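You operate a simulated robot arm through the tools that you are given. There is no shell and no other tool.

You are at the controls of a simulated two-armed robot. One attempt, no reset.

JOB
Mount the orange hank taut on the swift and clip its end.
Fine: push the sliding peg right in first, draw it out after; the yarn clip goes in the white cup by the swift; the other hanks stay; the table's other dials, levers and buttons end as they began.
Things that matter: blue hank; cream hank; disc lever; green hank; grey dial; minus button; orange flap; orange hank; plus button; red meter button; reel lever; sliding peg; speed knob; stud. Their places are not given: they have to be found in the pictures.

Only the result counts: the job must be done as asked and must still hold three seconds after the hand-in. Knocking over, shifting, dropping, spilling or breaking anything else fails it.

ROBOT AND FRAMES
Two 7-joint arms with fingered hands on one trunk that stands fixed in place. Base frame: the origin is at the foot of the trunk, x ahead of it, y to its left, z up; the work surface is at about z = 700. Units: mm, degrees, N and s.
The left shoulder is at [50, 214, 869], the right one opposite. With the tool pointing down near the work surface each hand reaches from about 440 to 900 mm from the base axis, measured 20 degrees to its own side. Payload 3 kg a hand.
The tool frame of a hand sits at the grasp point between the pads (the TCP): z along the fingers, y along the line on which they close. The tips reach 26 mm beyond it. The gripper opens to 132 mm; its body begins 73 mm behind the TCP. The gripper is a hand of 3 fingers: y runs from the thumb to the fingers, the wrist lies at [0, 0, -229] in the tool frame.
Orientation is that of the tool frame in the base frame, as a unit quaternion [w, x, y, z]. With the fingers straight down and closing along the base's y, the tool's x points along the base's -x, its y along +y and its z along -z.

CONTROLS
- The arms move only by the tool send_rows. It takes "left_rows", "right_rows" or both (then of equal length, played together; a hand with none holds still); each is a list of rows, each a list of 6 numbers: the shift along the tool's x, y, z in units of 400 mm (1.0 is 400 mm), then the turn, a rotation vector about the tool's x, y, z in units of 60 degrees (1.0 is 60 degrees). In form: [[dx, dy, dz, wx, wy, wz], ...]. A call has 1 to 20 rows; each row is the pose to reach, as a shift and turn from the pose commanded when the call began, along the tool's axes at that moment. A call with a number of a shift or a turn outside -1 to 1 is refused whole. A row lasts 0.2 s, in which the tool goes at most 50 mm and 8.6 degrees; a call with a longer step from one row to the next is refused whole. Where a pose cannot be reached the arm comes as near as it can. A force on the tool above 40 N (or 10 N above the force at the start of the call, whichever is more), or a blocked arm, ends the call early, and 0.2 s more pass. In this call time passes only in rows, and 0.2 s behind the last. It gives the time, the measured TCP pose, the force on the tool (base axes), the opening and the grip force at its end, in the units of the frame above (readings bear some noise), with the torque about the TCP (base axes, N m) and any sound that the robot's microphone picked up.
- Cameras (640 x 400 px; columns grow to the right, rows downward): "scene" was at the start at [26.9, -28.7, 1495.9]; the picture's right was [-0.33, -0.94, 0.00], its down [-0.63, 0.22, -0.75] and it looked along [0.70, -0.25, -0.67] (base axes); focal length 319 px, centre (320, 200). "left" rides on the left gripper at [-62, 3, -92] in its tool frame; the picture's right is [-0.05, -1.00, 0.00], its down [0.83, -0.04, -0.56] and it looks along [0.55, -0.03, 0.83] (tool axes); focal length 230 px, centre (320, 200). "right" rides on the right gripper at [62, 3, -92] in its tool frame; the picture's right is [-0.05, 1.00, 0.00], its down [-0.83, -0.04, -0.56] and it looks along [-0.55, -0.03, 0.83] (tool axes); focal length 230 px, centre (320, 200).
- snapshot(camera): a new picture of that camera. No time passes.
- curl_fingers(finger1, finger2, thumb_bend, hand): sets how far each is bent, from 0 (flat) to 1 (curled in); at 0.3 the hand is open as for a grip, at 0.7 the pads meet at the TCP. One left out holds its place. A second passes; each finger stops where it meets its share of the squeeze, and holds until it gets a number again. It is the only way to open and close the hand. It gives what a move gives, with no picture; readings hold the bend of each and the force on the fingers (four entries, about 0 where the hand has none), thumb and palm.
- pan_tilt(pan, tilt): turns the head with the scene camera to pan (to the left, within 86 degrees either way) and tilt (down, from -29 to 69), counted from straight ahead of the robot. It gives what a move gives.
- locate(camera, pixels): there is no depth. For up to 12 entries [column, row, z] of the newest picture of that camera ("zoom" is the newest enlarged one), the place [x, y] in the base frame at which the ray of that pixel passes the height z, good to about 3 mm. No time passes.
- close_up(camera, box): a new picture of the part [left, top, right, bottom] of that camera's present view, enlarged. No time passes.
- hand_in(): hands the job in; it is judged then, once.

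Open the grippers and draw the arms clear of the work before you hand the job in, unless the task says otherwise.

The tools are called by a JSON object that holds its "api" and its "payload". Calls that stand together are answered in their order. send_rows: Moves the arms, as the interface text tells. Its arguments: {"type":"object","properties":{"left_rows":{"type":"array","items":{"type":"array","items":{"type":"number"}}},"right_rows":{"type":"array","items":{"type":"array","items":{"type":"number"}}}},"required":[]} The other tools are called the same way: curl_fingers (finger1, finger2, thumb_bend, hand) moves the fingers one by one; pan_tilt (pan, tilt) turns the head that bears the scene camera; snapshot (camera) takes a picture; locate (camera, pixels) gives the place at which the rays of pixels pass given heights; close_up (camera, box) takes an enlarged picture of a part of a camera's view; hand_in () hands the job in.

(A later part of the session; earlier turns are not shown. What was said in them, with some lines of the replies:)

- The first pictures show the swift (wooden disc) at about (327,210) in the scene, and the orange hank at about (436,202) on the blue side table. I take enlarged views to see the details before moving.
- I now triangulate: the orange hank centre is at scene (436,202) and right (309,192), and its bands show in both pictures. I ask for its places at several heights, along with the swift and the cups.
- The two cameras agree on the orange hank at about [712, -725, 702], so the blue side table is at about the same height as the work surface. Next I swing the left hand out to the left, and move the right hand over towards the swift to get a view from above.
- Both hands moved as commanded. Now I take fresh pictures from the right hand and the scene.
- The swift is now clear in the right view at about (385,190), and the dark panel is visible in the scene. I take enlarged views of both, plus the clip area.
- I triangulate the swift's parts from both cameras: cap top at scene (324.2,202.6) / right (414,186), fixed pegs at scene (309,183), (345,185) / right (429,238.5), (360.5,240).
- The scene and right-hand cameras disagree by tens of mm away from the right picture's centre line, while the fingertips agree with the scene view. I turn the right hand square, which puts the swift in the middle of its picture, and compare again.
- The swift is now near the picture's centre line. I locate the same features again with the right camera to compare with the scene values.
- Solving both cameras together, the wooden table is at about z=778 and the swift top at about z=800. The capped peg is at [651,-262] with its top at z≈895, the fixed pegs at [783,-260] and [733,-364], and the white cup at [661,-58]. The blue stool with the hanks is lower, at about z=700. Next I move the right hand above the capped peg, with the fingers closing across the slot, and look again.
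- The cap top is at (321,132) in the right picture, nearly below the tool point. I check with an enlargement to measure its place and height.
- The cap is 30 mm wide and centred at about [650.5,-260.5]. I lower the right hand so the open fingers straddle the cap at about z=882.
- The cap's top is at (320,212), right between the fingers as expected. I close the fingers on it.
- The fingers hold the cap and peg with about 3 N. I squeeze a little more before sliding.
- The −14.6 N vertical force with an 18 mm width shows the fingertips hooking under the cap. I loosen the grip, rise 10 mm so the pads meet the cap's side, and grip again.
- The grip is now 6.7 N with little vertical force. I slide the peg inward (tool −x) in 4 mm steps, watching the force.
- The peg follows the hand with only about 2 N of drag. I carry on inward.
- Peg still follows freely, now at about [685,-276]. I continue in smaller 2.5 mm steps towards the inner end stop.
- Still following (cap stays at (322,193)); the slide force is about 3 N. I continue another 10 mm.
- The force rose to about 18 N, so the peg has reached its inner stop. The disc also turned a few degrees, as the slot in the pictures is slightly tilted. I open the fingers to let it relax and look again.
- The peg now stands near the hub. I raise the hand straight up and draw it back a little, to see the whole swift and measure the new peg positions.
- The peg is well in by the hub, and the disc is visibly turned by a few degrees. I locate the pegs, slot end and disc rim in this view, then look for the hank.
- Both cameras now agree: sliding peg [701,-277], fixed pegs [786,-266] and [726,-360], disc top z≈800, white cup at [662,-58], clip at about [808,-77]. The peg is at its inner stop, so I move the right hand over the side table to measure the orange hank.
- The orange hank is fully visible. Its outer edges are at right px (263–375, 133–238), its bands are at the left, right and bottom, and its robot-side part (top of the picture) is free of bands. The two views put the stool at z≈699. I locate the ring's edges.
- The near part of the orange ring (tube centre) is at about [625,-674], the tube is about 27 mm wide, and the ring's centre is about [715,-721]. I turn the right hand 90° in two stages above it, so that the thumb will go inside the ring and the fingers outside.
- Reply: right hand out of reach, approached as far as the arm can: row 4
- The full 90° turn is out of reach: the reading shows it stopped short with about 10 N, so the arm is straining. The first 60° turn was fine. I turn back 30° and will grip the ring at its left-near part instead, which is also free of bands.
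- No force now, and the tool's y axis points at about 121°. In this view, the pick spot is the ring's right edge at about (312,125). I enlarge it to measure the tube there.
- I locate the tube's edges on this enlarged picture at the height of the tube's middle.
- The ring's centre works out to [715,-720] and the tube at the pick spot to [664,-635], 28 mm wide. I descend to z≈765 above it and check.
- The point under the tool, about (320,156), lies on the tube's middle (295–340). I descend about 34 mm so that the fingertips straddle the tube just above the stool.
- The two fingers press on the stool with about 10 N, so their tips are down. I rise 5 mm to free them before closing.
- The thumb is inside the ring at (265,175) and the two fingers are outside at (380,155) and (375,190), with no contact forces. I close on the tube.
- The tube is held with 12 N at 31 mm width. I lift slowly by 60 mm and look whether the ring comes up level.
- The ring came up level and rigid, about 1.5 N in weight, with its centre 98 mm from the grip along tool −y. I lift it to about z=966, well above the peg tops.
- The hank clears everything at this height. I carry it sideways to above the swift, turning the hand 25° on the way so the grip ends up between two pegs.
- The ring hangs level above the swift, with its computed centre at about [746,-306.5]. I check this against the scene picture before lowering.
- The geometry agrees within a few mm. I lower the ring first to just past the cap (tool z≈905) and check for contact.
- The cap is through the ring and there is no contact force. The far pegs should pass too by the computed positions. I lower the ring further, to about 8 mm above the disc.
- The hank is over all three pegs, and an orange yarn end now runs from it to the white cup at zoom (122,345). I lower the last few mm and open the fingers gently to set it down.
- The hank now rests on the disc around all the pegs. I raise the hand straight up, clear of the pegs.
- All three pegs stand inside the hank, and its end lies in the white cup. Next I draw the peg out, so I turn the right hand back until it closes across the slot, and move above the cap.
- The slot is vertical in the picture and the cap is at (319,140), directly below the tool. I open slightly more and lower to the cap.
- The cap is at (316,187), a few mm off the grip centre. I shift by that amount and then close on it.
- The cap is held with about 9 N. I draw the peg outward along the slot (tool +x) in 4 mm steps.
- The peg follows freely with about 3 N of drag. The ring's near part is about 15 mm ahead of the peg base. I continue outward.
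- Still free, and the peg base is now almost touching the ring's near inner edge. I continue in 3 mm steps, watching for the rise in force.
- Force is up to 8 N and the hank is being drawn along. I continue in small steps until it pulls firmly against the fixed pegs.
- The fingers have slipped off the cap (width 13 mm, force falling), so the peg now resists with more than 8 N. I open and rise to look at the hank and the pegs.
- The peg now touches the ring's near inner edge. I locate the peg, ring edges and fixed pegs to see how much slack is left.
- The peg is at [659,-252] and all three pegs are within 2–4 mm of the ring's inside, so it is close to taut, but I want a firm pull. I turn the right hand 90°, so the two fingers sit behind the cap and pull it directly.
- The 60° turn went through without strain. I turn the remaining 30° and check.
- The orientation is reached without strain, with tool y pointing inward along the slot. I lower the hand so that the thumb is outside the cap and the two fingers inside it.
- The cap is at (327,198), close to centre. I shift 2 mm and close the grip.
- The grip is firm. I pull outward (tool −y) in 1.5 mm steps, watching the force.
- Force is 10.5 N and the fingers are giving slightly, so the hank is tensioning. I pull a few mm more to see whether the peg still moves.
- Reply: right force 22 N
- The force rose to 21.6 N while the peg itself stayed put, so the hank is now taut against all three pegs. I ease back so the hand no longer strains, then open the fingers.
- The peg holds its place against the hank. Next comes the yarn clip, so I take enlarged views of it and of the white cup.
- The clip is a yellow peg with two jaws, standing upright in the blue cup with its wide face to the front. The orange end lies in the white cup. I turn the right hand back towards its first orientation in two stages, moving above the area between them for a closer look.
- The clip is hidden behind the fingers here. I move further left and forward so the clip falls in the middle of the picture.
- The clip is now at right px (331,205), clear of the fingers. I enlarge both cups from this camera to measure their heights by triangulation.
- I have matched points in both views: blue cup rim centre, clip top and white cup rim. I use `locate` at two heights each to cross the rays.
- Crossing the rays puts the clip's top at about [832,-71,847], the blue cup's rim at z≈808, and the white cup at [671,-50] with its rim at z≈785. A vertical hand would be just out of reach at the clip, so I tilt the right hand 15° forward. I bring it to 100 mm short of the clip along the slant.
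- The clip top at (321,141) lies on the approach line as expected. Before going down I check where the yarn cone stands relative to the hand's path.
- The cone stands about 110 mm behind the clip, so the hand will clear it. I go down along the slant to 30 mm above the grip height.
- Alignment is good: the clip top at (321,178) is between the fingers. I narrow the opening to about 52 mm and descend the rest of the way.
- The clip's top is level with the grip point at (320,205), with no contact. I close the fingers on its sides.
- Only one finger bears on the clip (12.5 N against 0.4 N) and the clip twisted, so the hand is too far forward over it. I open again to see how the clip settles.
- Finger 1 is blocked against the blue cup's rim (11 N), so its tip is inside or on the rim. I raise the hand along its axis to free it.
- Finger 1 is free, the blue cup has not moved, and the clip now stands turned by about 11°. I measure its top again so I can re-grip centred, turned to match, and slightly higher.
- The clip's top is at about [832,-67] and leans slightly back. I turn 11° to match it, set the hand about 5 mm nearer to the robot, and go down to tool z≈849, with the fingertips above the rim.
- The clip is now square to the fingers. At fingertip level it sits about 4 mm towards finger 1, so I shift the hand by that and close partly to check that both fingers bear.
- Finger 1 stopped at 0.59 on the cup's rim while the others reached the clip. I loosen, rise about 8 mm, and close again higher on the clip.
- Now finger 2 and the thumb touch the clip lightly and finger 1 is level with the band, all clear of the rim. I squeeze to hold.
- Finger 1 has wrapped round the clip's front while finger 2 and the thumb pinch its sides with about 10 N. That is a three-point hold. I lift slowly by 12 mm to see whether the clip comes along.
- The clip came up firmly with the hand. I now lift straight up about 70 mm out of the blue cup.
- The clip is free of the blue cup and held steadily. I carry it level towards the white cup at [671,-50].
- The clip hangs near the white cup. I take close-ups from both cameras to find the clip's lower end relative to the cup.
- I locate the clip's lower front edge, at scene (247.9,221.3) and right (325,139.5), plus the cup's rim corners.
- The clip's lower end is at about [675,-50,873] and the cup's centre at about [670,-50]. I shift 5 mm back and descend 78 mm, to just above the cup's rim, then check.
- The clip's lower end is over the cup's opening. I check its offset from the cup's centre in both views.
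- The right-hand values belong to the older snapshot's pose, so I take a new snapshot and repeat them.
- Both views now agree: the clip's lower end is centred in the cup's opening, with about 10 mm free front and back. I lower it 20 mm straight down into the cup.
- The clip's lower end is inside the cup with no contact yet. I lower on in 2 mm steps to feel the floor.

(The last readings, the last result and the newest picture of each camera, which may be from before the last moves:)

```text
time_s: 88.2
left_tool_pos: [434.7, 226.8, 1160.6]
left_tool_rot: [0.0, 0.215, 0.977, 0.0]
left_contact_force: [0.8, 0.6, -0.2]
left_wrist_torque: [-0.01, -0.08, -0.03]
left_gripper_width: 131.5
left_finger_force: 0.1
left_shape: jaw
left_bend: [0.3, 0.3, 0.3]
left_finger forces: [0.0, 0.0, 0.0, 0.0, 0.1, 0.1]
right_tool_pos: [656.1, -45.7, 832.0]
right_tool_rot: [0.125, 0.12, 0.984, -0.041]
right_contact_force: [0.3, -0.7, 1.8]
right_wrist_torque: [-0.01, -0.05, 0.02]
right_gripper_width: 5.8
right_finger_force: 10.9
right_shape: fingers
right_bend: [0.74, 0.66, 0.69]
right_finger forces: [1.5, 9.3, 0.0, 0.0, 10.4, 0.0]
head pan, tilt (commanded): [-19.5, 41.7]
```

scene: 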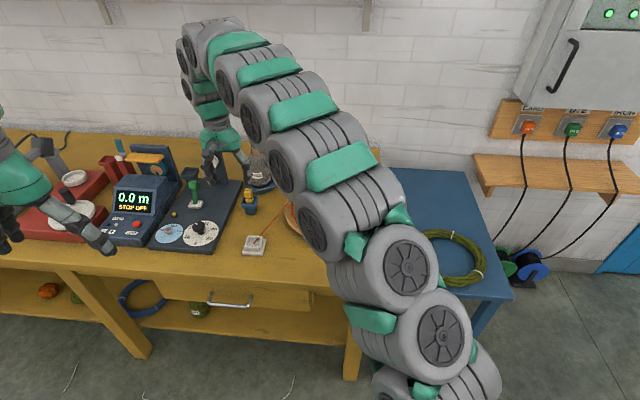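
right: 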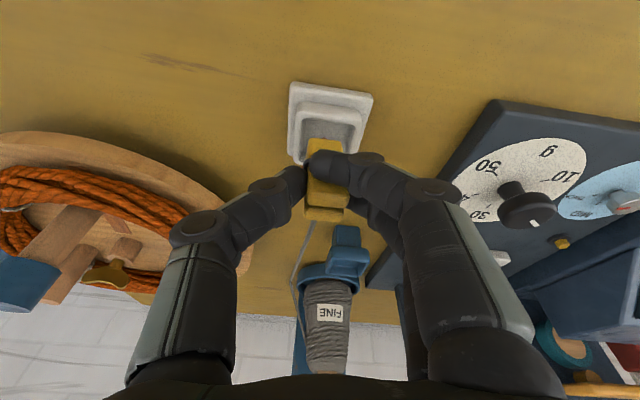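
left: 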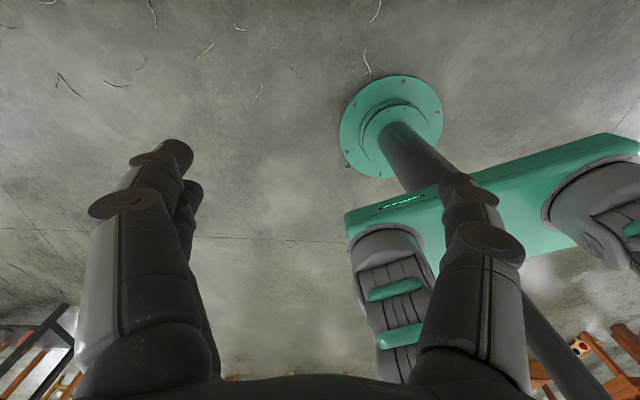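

A contact force of about 1.8 N upward is starting. I go 2 mm more to be sure the clip stands on the floor of the cup.

{"api": "send_rows", "payload": {"right_rows": [[0.0006, 0.0001, 0.0024, 0, 0, 0], [0.0013, 0.0002, 0.0048, 0, 0, 0]]}}

{"api": "close_up", "payload": {"camera": "scene", "box": [220, 200, 290, 265]}}

{"api": "close_up", "payload": {"camera": "right", "box": [270, 50, 390, 230]}}

```text
time_s: 88.8
left_tool_pos: [434.2, 227.2, 1161.4]
left_tool_rot: [0.0, 0.214, 0.977, 0.0]
left_contact_force: [0.6, 1.2, 0.0]
left_wrist_torque: [-0.02, 0.0, -0.02]
left_gripper_width: 132.0
left_finger_force: 0.1
left_shape: jaw
left_bend: [0.3, 0.3, 0.3]
left_finger forces: [0.0, 0.0, 0.0, 0.0, 0.0, 0.0]
right_tool_pos: [657.5, -47.3, 831.6]
right_tool_rot: [0.126, 0.119, 0.984, -0.04]
right_contact_force: [0.7, -3.4, 9.7]
right_wrist_torque: [-0.11, -0.11, -0.07]
right_gripper_width: 5.7
right_finger_force: 12.0
right_shape: fingers
right_bend: [0.74, 0.68, 0.69]
right_finger forces: [1.3, 10.1, 0.0, 0.1, 13.8, 0.1]
head pan, tilt (commanded): [-19.5, 41.7]
```

```text
6.15 times, centred on (255, 232) of scene
```

zoom: 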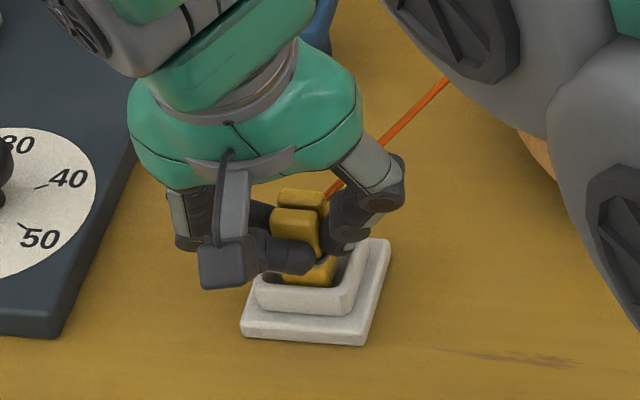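

```text
2.22 times, centred on (330, 140) of right
```

zoom: 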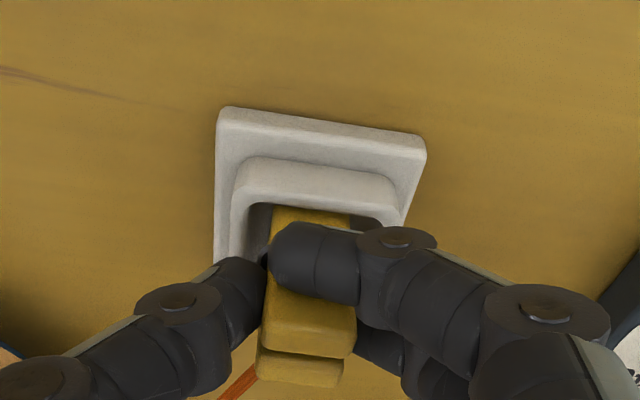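

The clip now stands on the cup's floor with about 10 N of push. I relieve 1 mm, open finger 1 first while the others still hold, and then the other two.

{"api": "send_rows", "payload": {"right_rows": [[-0.0006, -0.0001, -0.0024, 0, 0, 0]]}}

{"api": "curl_fingers", "payload": {"hand": "right", "finger1": 0.56}}

{"api": "close_up", "payload": {"camera": "right", "box": [270, 50, 390, 230]}}

```text
time_s: 89.2
left_tool_pos: [435.2, 227.1, 1161.0]
left_tool_rot: [0.0, 0.215, 0.977, 0.0]
left_contact_force: [0.1, -0.3, 0.6]
left_wrist_torque: [0.04, 0.01, 0.02]
left_gripper_width: 132.1
left_finger_force: 0.1
left_shape: jaw
left_bend: [0.3, 0.3, 0.3]
left_finger forces: [0.1, 0.1, 0.0, 0.0, 0.0, 0.1]
right_tool_pos: [657.0, -45.2, 831.0]
right_tool_rot: [0.125, 0.119, 0.984, -0.041]
right_contact_force: [0.6, -2.1, 5.8]
right_wrist_torque: [-0.06, -0.09, -0.02]
right_gripper_width: 5.5
right_finger_force: 11.7
right_shape: fingers
right_bend: [0.74, 0.68, 0.69]
right_finger forces: [1.6, 10.2, 0.1, 0.1, 12.1, 0.0]
head pan, tilt (commanded): [-19.5, 41.7]
```

```text
time_s: 90.2
left_tool_pos: [434.4, 227.3, 1161.4]
left_tool_rot: [0.001, 0.214, 0.977, 0.0]
left_contact_force: [0.1, 0.1, 0.6]
left_wrist_torque: [-0.01, 0.01, 0.02]
left_gripper_width: 132.2
left_finger_force: 0.1
left_shape: jaw
left_bend: [0.3, 0.3, 0.3]
left_finger forces: [0.0, 0.0, 0.1, 0.0, 0.0, 0.0]
right_tool_pos: [656.6, -46.0, 831.3]
right_tool_rot: [0.126, 0.12, 0.984, -0.041]
right_contact_force: [-0.2, -2.1, 3.4]
right_wrist_torque: [0.01, -0.07, -0.04]
right_gripper_width: 31.2
right_finger_force: 10.3
right_shape: fingers
right_bend: [0.56, 0.68, 0.69]
right_finger forces: [0.0, 10.2, 0.1, 0.1, 11.1, 0.0]
head pan, tilt (commanded): [-19.5, 41.7]
```

```text
2.22 times, centred on (330, 140) of right
```

zoom: 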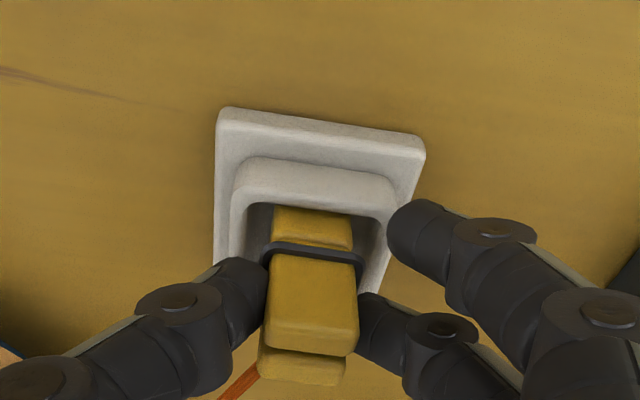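

Finger 1 is clear and the clip stands upright in the cup. I release finger 2 and the thumb together, in a small step first.

{"api": "curl_fingers", "payload": {"hand": "right", "finger2": 0.6, "thumb_bend": 0.6}}

{"api": "close_up", "payload": {"camera": "right", "box": [270, 50, 390, 230]}}

{"api": "close_up", "payload": {"camera": "scene", "box": [220, 200, 290, 265]}}

```text
time_s: 91.2
left_tool_pos: [433.6, 226.3, 1161.0]
left_tool_rot: [0.0, 0.215, 0.977, 0.0]
left_contact_force: [0.4, 0.3, 0.4]
left_wrist_torque: [0.02, -0.01, 0.06]
left_gripper_width: 131.8
left_finger_force: 0.1
left_shape: jaw
left_bend: [0.3, 0.3, 0.3]
left_finger forces: [0.1, 0.0, 0.0, 0.0, 0.0, 0.1]
right_tool_pos: [656.8, -46.2, 830.1]
right_tool_rot: [0.125, 0.121, 0.984, -0.041]
right_contact_force: [0.2, 0.5, -1.0]
right_wrist_torque: [0.02, 0.01, 0.02]
right_gripper_width: 40.7
right_finger_force: 0.1
right_shape: fingers
right_bend: [0.56, 0.6, 0.6]
right_finger forces: [0.1, 0.1, 0.0, 0.0, 0.0, 0.1]
head pan, tilt (commanded): [-19.5, 41.7]
```

```text
2.22 times, centred on (330, 140) of right
```

zoom: 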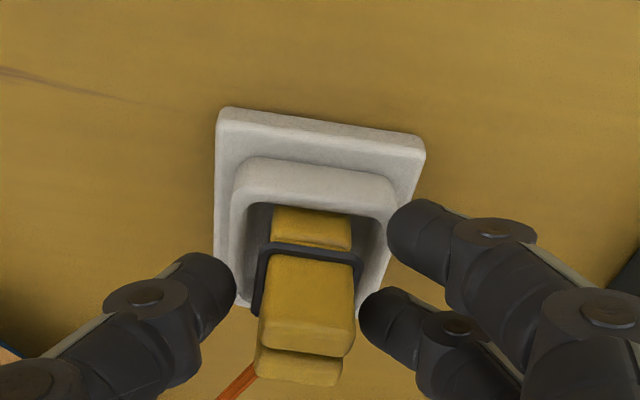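

```text
6.15 times, centred on (255, 232) of scene
```

zoom: 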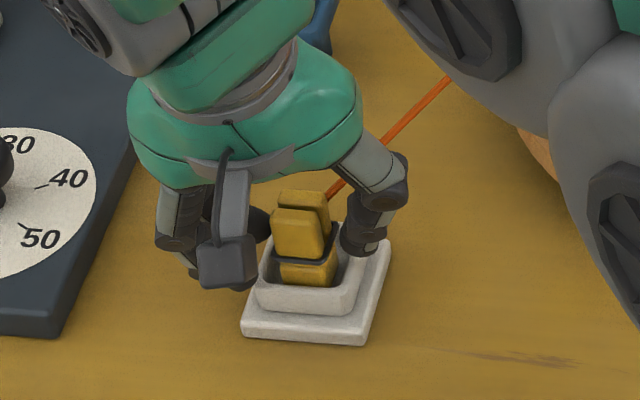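

The clip stands on its own in the white cup. I open a little more and withdraw the hand along its own axis.

{"api": "curl_fingers", "payload": {"hand": "right", "finger1": 0.52, "finger2": 0.54, "thumb_bend": 0.54}}

{"api": "send_rows", "payload": {"right_rows": [[0, 0, -0.02, 0, 0, 0], [0, 0, -0.05, 0, 0, 0], [0, 0, -0.1, 0, 0, 0], [0, 0, -0.17, 0, 0, 0], [0, 0, -0.25, 0, 0, 0], [0, 0, -0.35, 0, 0, 0]]}}

{"api": "snapshot", "payload": {"camera": "right"}}

{"api": "snapshot", "payload": {"camera": "scene"}}

{"api": "close_up", "payload": {"camera": "scene", "box": [210, 170, 310, 265]}}

```text
time_s: 92.2
left_tool_pos: [433.7, 226.2, 1161.7]
left_tool_rot: [0.0, 0.214, 0.977, 0.0]
left_contact_force: [-0.2, 0.5, 0.5]
left_wrist_torque: [0.01, 0.02, 0.01]
left_gripper_width: 131.9
left_finger_force: 0.0
left_shape: jaw
left_bend: [0.3, 0.3, 0.3]
left_finger forces: [0.0, 0.1, 0.0, 0.0, 0.0, 0.1]
right_tool_pos: [658.5, -45.3, 830.9]
right_tool_rot: [0.126, 0.12, 0.984, -0.041]
right_contact_force: [-0.3, 0.0, 1.1]
right_wrist_torque: [0.0, -0.01, 0.02]
right_gripper_width: 57.1
right_finger_force: 0.0
right_shape: fingers
right_bend: [0.52, 0.54, 0.54]
right_finger forces: [0.0, 0.0, 0.1, 0.1, 0.0, 0.1]
head pan, tilt (commanded): [-19.5, 41.7]
```

```text
time_s: 93.6
left_tool_pos: [435.4, 226.4, 1161.2]
left_tool_rot: [0.001, 0.215, 0.977, 0.001]
left_contact_force: [-0.2, 0.0, 0.4]
left_wrist_torque: [0.0, -0.03, 0.0]
left_gripper_width: 132.1
left_finger_force: 0.0
left_shape: jaw
left_bend: [0.3, 0.3, 0.3]
left_finger forces: [0.1, 0.0, 0.1, 0.1, 0.1, 0.0]
right_tool_pos: [623.0, -31.2, 966.5]
right_tool_rot: [0.126, 0.12, 0.984, -0.041]
right_contact_force: [-0.4, 0.1, -0.1]
right_wrist_torque: [0.02, -0.01, 0.0]
right_gripper_width: 57.1
right_finger_force: 0.0
right_shape: fingers
right_bend: [0.52, 0.54, 0.54]
right_finger forces: [0.1, 0.0, 0.0, 0.1, 0.0, 0.0]
head pan, tilt (commanded): [-19.5, 41.7]
```

```text
taken
```

right: 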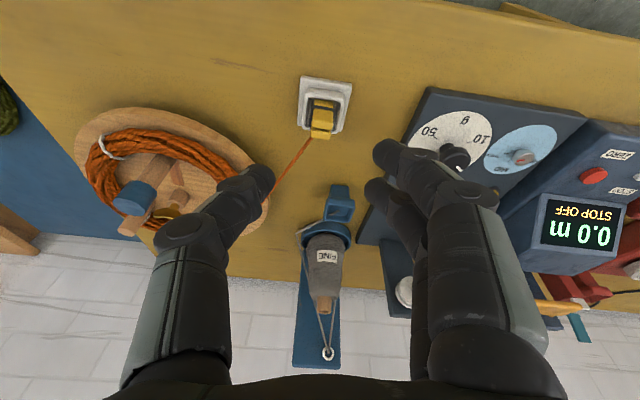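

```text
taken
```

scene: 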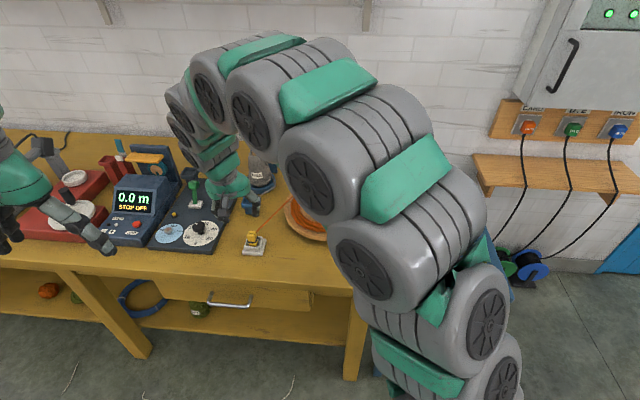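

```text
4.21 times, centred on (260, 218) of scene
```

zoom: 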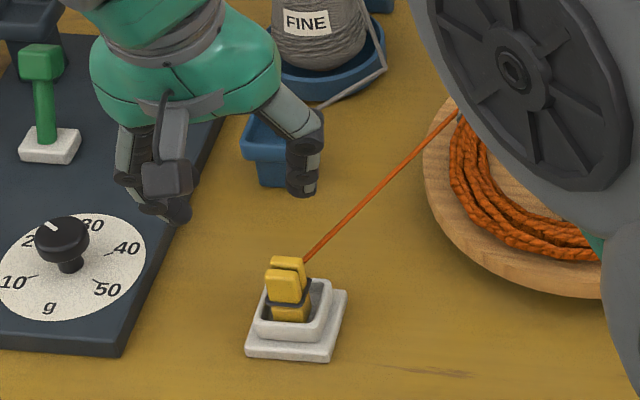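

The clip holds the orange end in the white cup. I raise the right hand and draw it away to the right, back near its starting place.

{"api": "send_rows", "payload": {"right_rows": [[-0.019, -0.004, -0.072, 0, 0, 0], [-0.038, -0.007, -0.145, 0, 0, 0], [-0.057, -0.011, -0.218, 0, 0, 0], [-0.076, -0.0148, -0.29, 0, 0, 0], [-0.079, -0.11, -0.284, 0, 0, 0], [-0.082, -0.21, -0.278, 0, 0, 0], [-0.085, -0.31, -0.272, 0, 0, 0], [-0.088, -0.41, -0.266, 0, 0, 0], [-0.091, -0.51, -0.26, 0, 0, 0], [-0.094, -0.61, -0.254, 0, 0, 0], [-0.097, -0.71, -0.248, 0, 0, 0], [-0.1, -0.81, -0.242, 0, 0, 0], [-0.104, -0.9, -0.237, 0, 0, 0], [-0.107, -0.985, -0.232, 0, 0, 0]]}}

{"api": "snapshot", "payload": {"camera": "scene"}}

{"api": "close_up", "payload": {"camera": "scene", "box": [225, 140, 400, 260]}}

{"api": "snapshot", "payload": {"camera": "right"}}

```text
time_s: 96.6
left_tool_pos: [433.8, 227.0, 1161.2]
left_tool_rot: [0.0, 0.214, 0.977, -0.001]
left_contact_force: [0.8, 0.4, -0.3]
left_wrist_torque: [-0.01, -0.02, 0.02]
left_gripper_width: 131.6
left_finger_force: 0.0
left_shape: jaw
left_bend: [0.3, 0.3, 0.3]
left_finger forces: [0.0, 0.0, 0.1, 0.0, 0.0, 0.0]
right_tool_pos: [544.0, -410.8, 1087.9]
right_tool_rot: [0.124, 0.12, 0.984, -0.041]
right_contact_force: [0.3, 0.8, -0.1]
right_wrist_torque: [0.0, 0.05, 0.01]
right_gripper_width: 57.2
right_finger_force: 0.1
right_shape: fingers
right_bend: [0.52, 0.54, 0.54]
right_finger forces: [0.0, 0.0, 0.0, 0.0, 0.1, 0.1]
head pan, tilt (commanded): [-19.5, 41.7]
```

```text
taken
```

scene: 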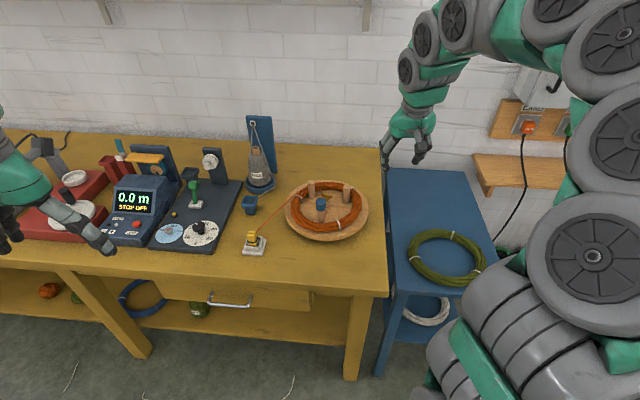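

```text
3.33 times, centred on (312, 200) of scene
```

zoom: 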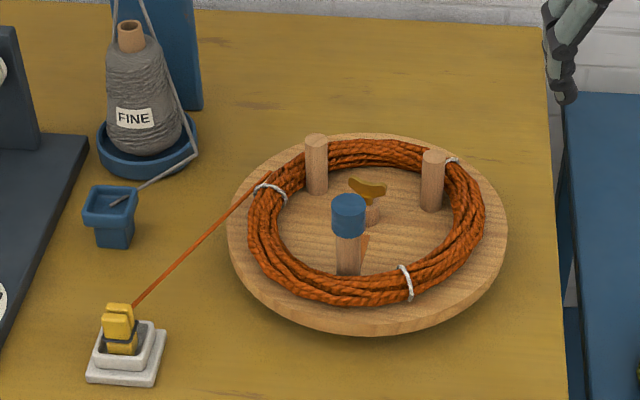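

```text
taken
```

right: 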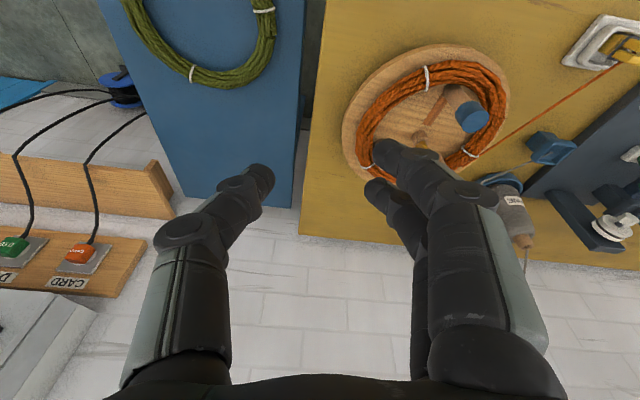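

The clip, its end and the hank look right in the scene picture. To make sure that the hank is really taut, I bring the right hand level again above the swift for a close look at all three pegs.

{"api": "send_rows", "payload": {"right_rows": [[-0.008, 0.08, 0.013, -0.0095, 0.049, 0], [-0.015, 0.16, 0.027, -0.019, 0.098, 0], [-0.023, 0.24, 0.04, -0.0286, 0.147, 0], [-0.03, 0.32, 0.054, -0.038, 0.196, 0], [-0.038, 0.403, 0.067, -0.0477, 0.2454, 0]]}}

{"api": "snapshot", "payload": {"camera": "right"}}

{"api": "close_up", "payload": {"camera": "right", "box": [220, 60, 420, 220]}}

```text
time_s: 97.8
left_tool_pos: [434.1, 227.5, 1160.6]
left_tool_rot: [0.0, 0.214, 0.977, 0.0]
left_contact_force: [-0.6, 0.7, -0.1]
left_wrist_torque: [-0.02, 0.02, 0.01]
left_gripper_width: 131.9
left_finger_force: 0.1
left_shape: jaw
left_bend: [0.3, 0.3, 0.3]
left_finger forces: [0.0, 0.0, 0.0, 0.1, 0.0, 0.0]
right_tool_pos: [604.5, -261.1, 1058.6]
right_tool_rot: [0.002, 0.121, 0.993, -0.001]
right_contact_force: [0.3, 0.4, -1.2]
right_wrist_torque: [0.02, 0.01, 0.01]
right_gripper_width: 57.4
right_finger_force: 0.0
right_shape: fingers
right_bend: [0.52, 0.54, 0.54]
right_finger forces: [0.0, 0.0, 0.0, 0.2, 0.0, 0.0]
head pan, tilt (commanded): [-19.5, 41.7]
```

```text
taken
```

right: 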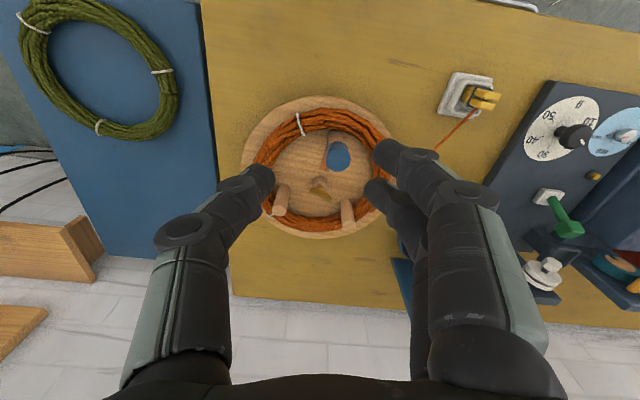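

```text
2.50 times, centred on (320, 140) of right
```

zoom: 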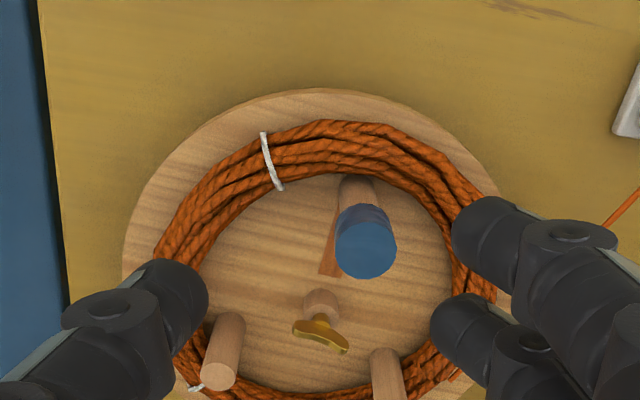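

The peg touches the ring's near side, but the far pegs are partly hidden. I open the hand wider and move closer above the swift for a clear view.

{"api": "curl_fingers", "payload": {"hand": "right", "finger1": 0.3, "finger2": 0.3, "thumb_bend": 0.3}}

{"api": "send_rows", "payload": {"right_rows": [[-0.065, 0, 0.024, 0, 0, 0.06], [-0.13, 0, 0.048, 0, 0, 0.12], [-0.195, -0.001, 0.0715, 0, 0, 0.18]]}}

{"api": "snapshot", "payload": {"camera": "right"}}

{"api": "close_up", "payload": {"camera": "right", "box": [220, 50, 420, 220]}}

```text
time_s: 98.8
left_tool_pos: [435.4, 226.9, 1161.6]
left_tool_rot: [0.0, 0.214, 0.977, 0.0]
left_contact_force: [-0.8, -0.4, 0.9]
left_wrist_torque: [0.01, 0.0, 0.0]
left_gripper_width: 131.9
left_finger_force: 0.0
left_shape: jaw
left_bend: [0.3, 0.3, 0.3]
left_finger forces: [0.0, 0.0, 0.0, 0.0, 0.1, 0.1]
right_tool_pos: [605.3, -261.5, 1058.5]
right_tool_rot: [0.002, 0.121, 0.993, -0.001]
right_contact_force: [0.0, 0.0, 0.5]
right_wrist_torque: [0.0, 0.0, 0.03]
right_gripper_width: 133.9
right_finger_force: 0.1
right_shape: fingers
right_bend: [0.3, 0.3, 0.3]
right_finger forces: [0.1, 0.0, 0.0, 0.0, 0.0, 0.0]
head pan, tilt (commanded): [-19.5, 41.7]
```

```text
time_s: 99.6
left_tool_pos: [434.6, 226.8, 1161.7]
left_tool_rot: [-0.001, 0.215, 0.977, 0.001]
left_contact_force: [0.5, 0.3, -0.1]
left_wrist_torque: [0.01, -0.02, 0.02]
left_gripper_width: 132.1
left_finger_force: 0.0
left_shape: jaw
left_bend: [0.3, 0.3, 0.3]
left_finger forces: [0.0, 0.0, 0.0, 0.1, 0.1, 0.0]
right_tool_pos: [681.2, -280.0, 1027.7]
right_tool_rot: [0.001, 0.214, 0.977, -0.001]
right_contact_force: [-0.5, -0.3, 0.3]
right_wrist_torque: [-0.01, -0.03, -0.01]
right_gripper_width: 134.1
right_finger_force: 0.1
right_shape: fingers
right_bend: [0.3, 0.3, 0.3]
right_finger forces: [0.0, 0.0, 0.0, 0.0, 0.1, 0.0]
head pan, tilt (commanded): [-19.5, 41.7]
```

```text
taken
```

right: 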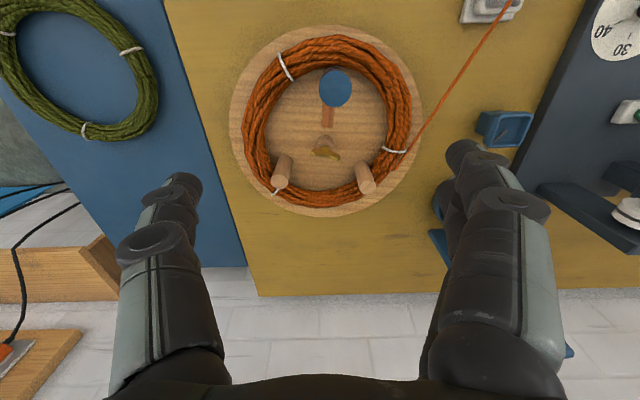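

```text
2.35 times, centred on (320, 135) of right
```

zoom: 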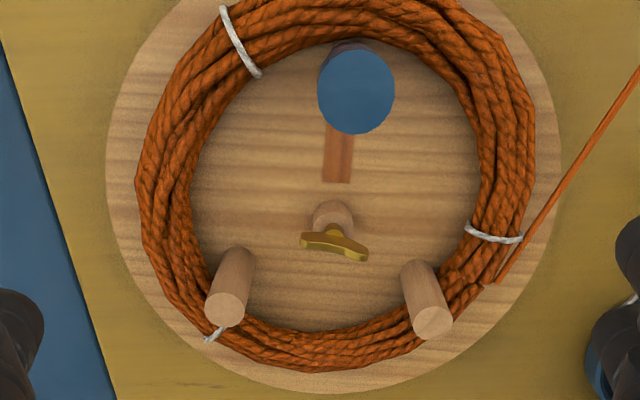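

This view shows all three pegs clearly. I locate the ring's inner edge and the pegs to judge the remaining slack.

{"api": "locate", "payload": {"camera": "right", "pixels": [[335.3, 89, 895], [280.9, 181.8, 866], [367.7, 186.9, 866], [285.1, 159.7, 800], [360, 164.8, 800], [264.7, 130.7, 815], [326.4, 191.2, 815], [388.1, 130.7, 815], [330.6, 67.8, 815], [329, 112.5, 800], [326, 130, 800]]}}

```text
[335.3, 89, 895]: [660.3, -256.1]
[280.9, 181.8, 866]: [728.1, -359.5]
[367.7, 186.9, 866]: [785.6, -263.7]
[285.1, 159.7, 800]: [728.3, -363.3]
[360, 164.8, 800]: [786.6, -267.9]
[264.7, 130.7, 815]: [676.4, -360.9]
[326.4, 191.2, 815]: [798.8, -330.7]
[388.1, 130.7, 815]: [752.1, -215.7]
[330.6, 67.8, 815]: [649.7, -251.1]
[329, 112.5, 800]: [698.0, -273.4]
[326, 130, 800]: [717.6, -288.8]
```

By these numbers the peg is tight against the ring, with the far pegs within a few mm of it. I look closer at both far pegs and the near peg.

{"api": "close_up", "payload": {"camera": "right", "box": [255, 130, 335, 210]}}

{"api": "close_up", "payload": {"camera": "right", "box": [330, 130, 410, 210]}}

{"api": "close_up", "payload": {"camera": "scene", "box": [280, 165, 370, 240]}}

```text
5.00 times, centred on (295, 170) of right
```

zoom: 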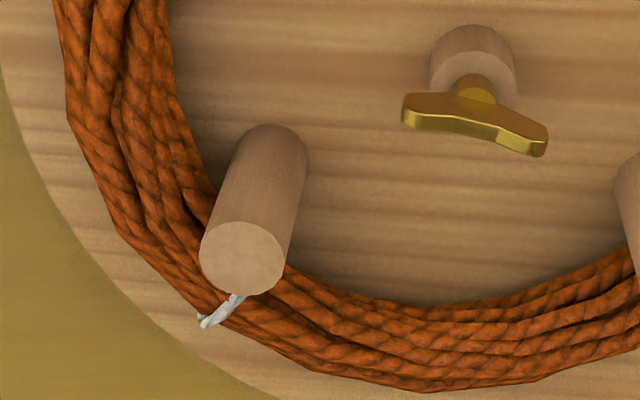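

```text
5.00 times, centred on (370, 170) of right
```

zoom: 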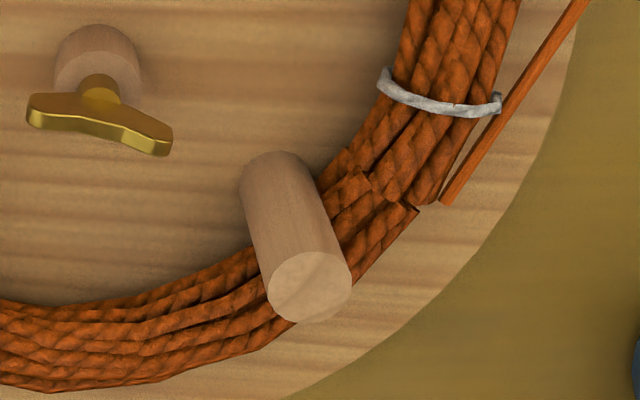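

```text
5.33 times, centred on (325, 202) of scene
```

zoom: 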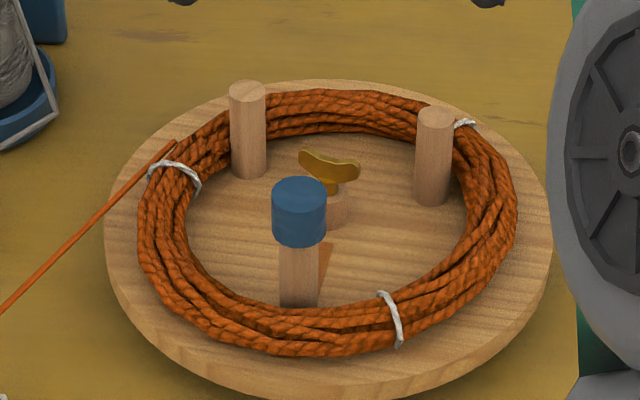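

From the scene side there seems to be a little space behind the far pegs. I measure the ring's inner edge there against the peg bases.

{"api": "locate", "payload": {"camera": "zoom", "pixels": [[300, 137, 808], [350, 130, 808], [400, 138, 808], [469, 195, 808], [186, 225, 808], [228, 152, 808], [248, 172, 800], [433, 199, 800], [298, 300, 800], [299, 190, 895], [240, 275, 815], [430, 270, 815]]}}

```text
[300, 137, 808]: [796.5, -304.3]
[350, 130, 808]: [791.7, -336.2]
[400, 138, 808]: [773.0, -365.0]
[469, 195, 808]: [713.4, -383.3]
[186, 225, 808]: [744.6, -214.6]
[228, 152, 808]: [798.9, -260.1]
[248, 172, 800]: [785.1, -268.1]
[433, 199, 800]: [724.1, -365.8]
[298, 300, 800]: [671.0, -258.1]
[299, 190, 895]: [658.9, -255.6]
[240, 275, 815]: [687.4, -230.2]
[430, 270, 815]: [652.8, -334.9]
```

I compare with the same enlarged scene box as before, to see whether the peg has crept since the firm pull.

{"api": "close_up", "payload": {"camera": "scene", "box": [240, 140, 410, 260]}}

```text
3.33 times, centred on (325, 200) of scene
```

zoom: 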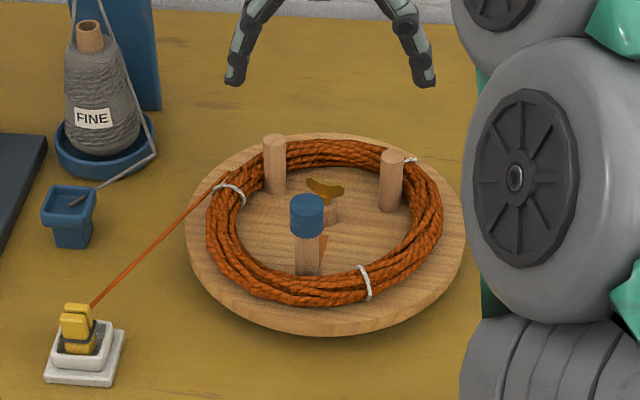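

The peg, hank and clip are exactly where they were after the firm pull, so everything is holding. I draw the right hand up and back to its starting area, with the fingers already open.

{"api": "send_rows", "payload": {"right_rows": [[0, 0, -0.05, 0, 0, 0], [0, 0, -0.1, 0, 0, 0], [0, -0.05, -0.15, 0, 0, 0], [0.006, -0.15, -0.15, 0, 0, 0], [0.012, -0.25, -0.15, 0, 0, 0], [0.018, -0.35, -0.15, 0, 0, 0], [0.025, -0.45, -0.15, 0, 0, 0], [0.031, -0.55, -0.15, 0, 0, 0], [0.037, -0.65, -0.15, 0, 0, 0], [0.043, -0.76, -0.15, 0, 0, 0], [0.049, -0.871, -0.15, 0, 0, 0]]}}

{"api": "snapshot", "payload": {"camera": "scene"}}

{"api": "close_up", "payload": {"camera": "scene", "box": [0, 130, 280, 270]}}

{"api": "close_up", "payload": {"camera": "scene", "box": [230, 140, 490, 340]}}

```text
time_s: 102.0
left_tool_pos: [435.0, 227.4, 1161.4]
left_tool_rot: [0.0, 0.215, 0.977, 0.001]
left_contact_force: [0.2, -0.2, 0.7]
left_wrist_torque: [0.01, 0.01, -0.01]
left_gripper_width: 131.9
left_finger_force: 0.1
left_shape: jaw
left_bend: [0.3, 0.3, 0.3]
left_finger forces: [0.1, 0.0, 0.0, 0.1, 0.0, 0.1]
right_tool_pos: [517.0, -589.4, 1089.4]
right_tool_rot: [0.002, 0.214, 0.977, 0.0]
right_contact_force: [-0.7, 0.3, 0.0]
right_wrist_torque: [0.03, 0.01, -0.01]
right_gripper_width: 134.0
right_finger_force: 0.0
right_shape: fingers
right_bend: [0.3, 0.3, 0.3]
right_finger forces: [0.0, 0.0, 0.1, 0.0, 0.0, 0.1]
head pan, tilt (commanded): [-19.5, 41.7]
```

```text
taken
```

scene: 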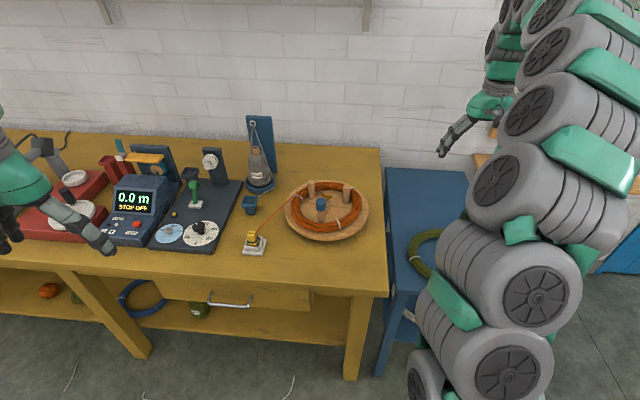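

```text
2.29 times, centred on (140, 200) of scene
```

zoom: 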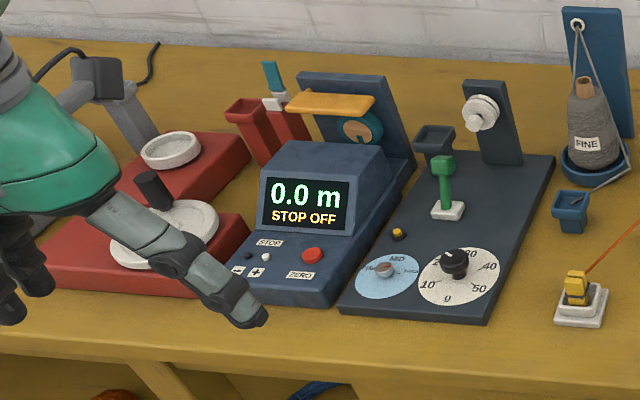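

```text
2.00 times, centred on (360, 240) of scene
```

zoom: 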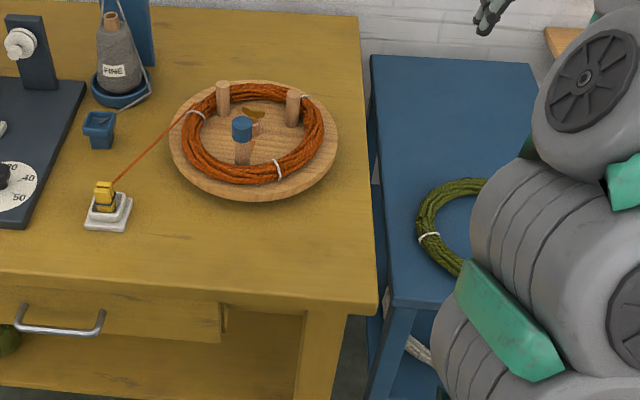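

All dials, levers, the meter (0.0 m, STOP OFF) and the other hanks are as they began. The hank is mounted, the peg is drawn out firmly against it, and the clip holds the orange end in the white cup. Both hands are open and clear, so I hand the job in.

{"api": "hand_in", "payload": {}}

```text
The job is handed in.
```

I handed the job in. The orange hank is on the swift, and the yarn clip stands in the white cup with the orange end caught in it.

- **Sliding peg:** I pushed it in to its inner stop before mounting and drew it out afterwards. At the end it took a pull of about 21 N without moving, and it had not crept when I last looked.
- **Tautness:** I judged this mainly by that pull. By camera, the near peg is tight against the hank. The two fixed pegs measured within a few mm of it, which is about the error of the measurement.
- **Swift disc:** it turned about 7 degrees while I pushed the peg in. I did not turn it back.
- **Blue cup:** a fingertip pressed on its rim with about 11 N while I was gripping the clip. The cup did not move.
- **Grey yarn:** its end, which ran to the clip, now lies at the blue cup.

In the last pictures the dials, levers, buttons and meter looked as they began, and so did the green hank. The blue and cream hanks lay away from everything I touched. Both hands are open and clear of the work.
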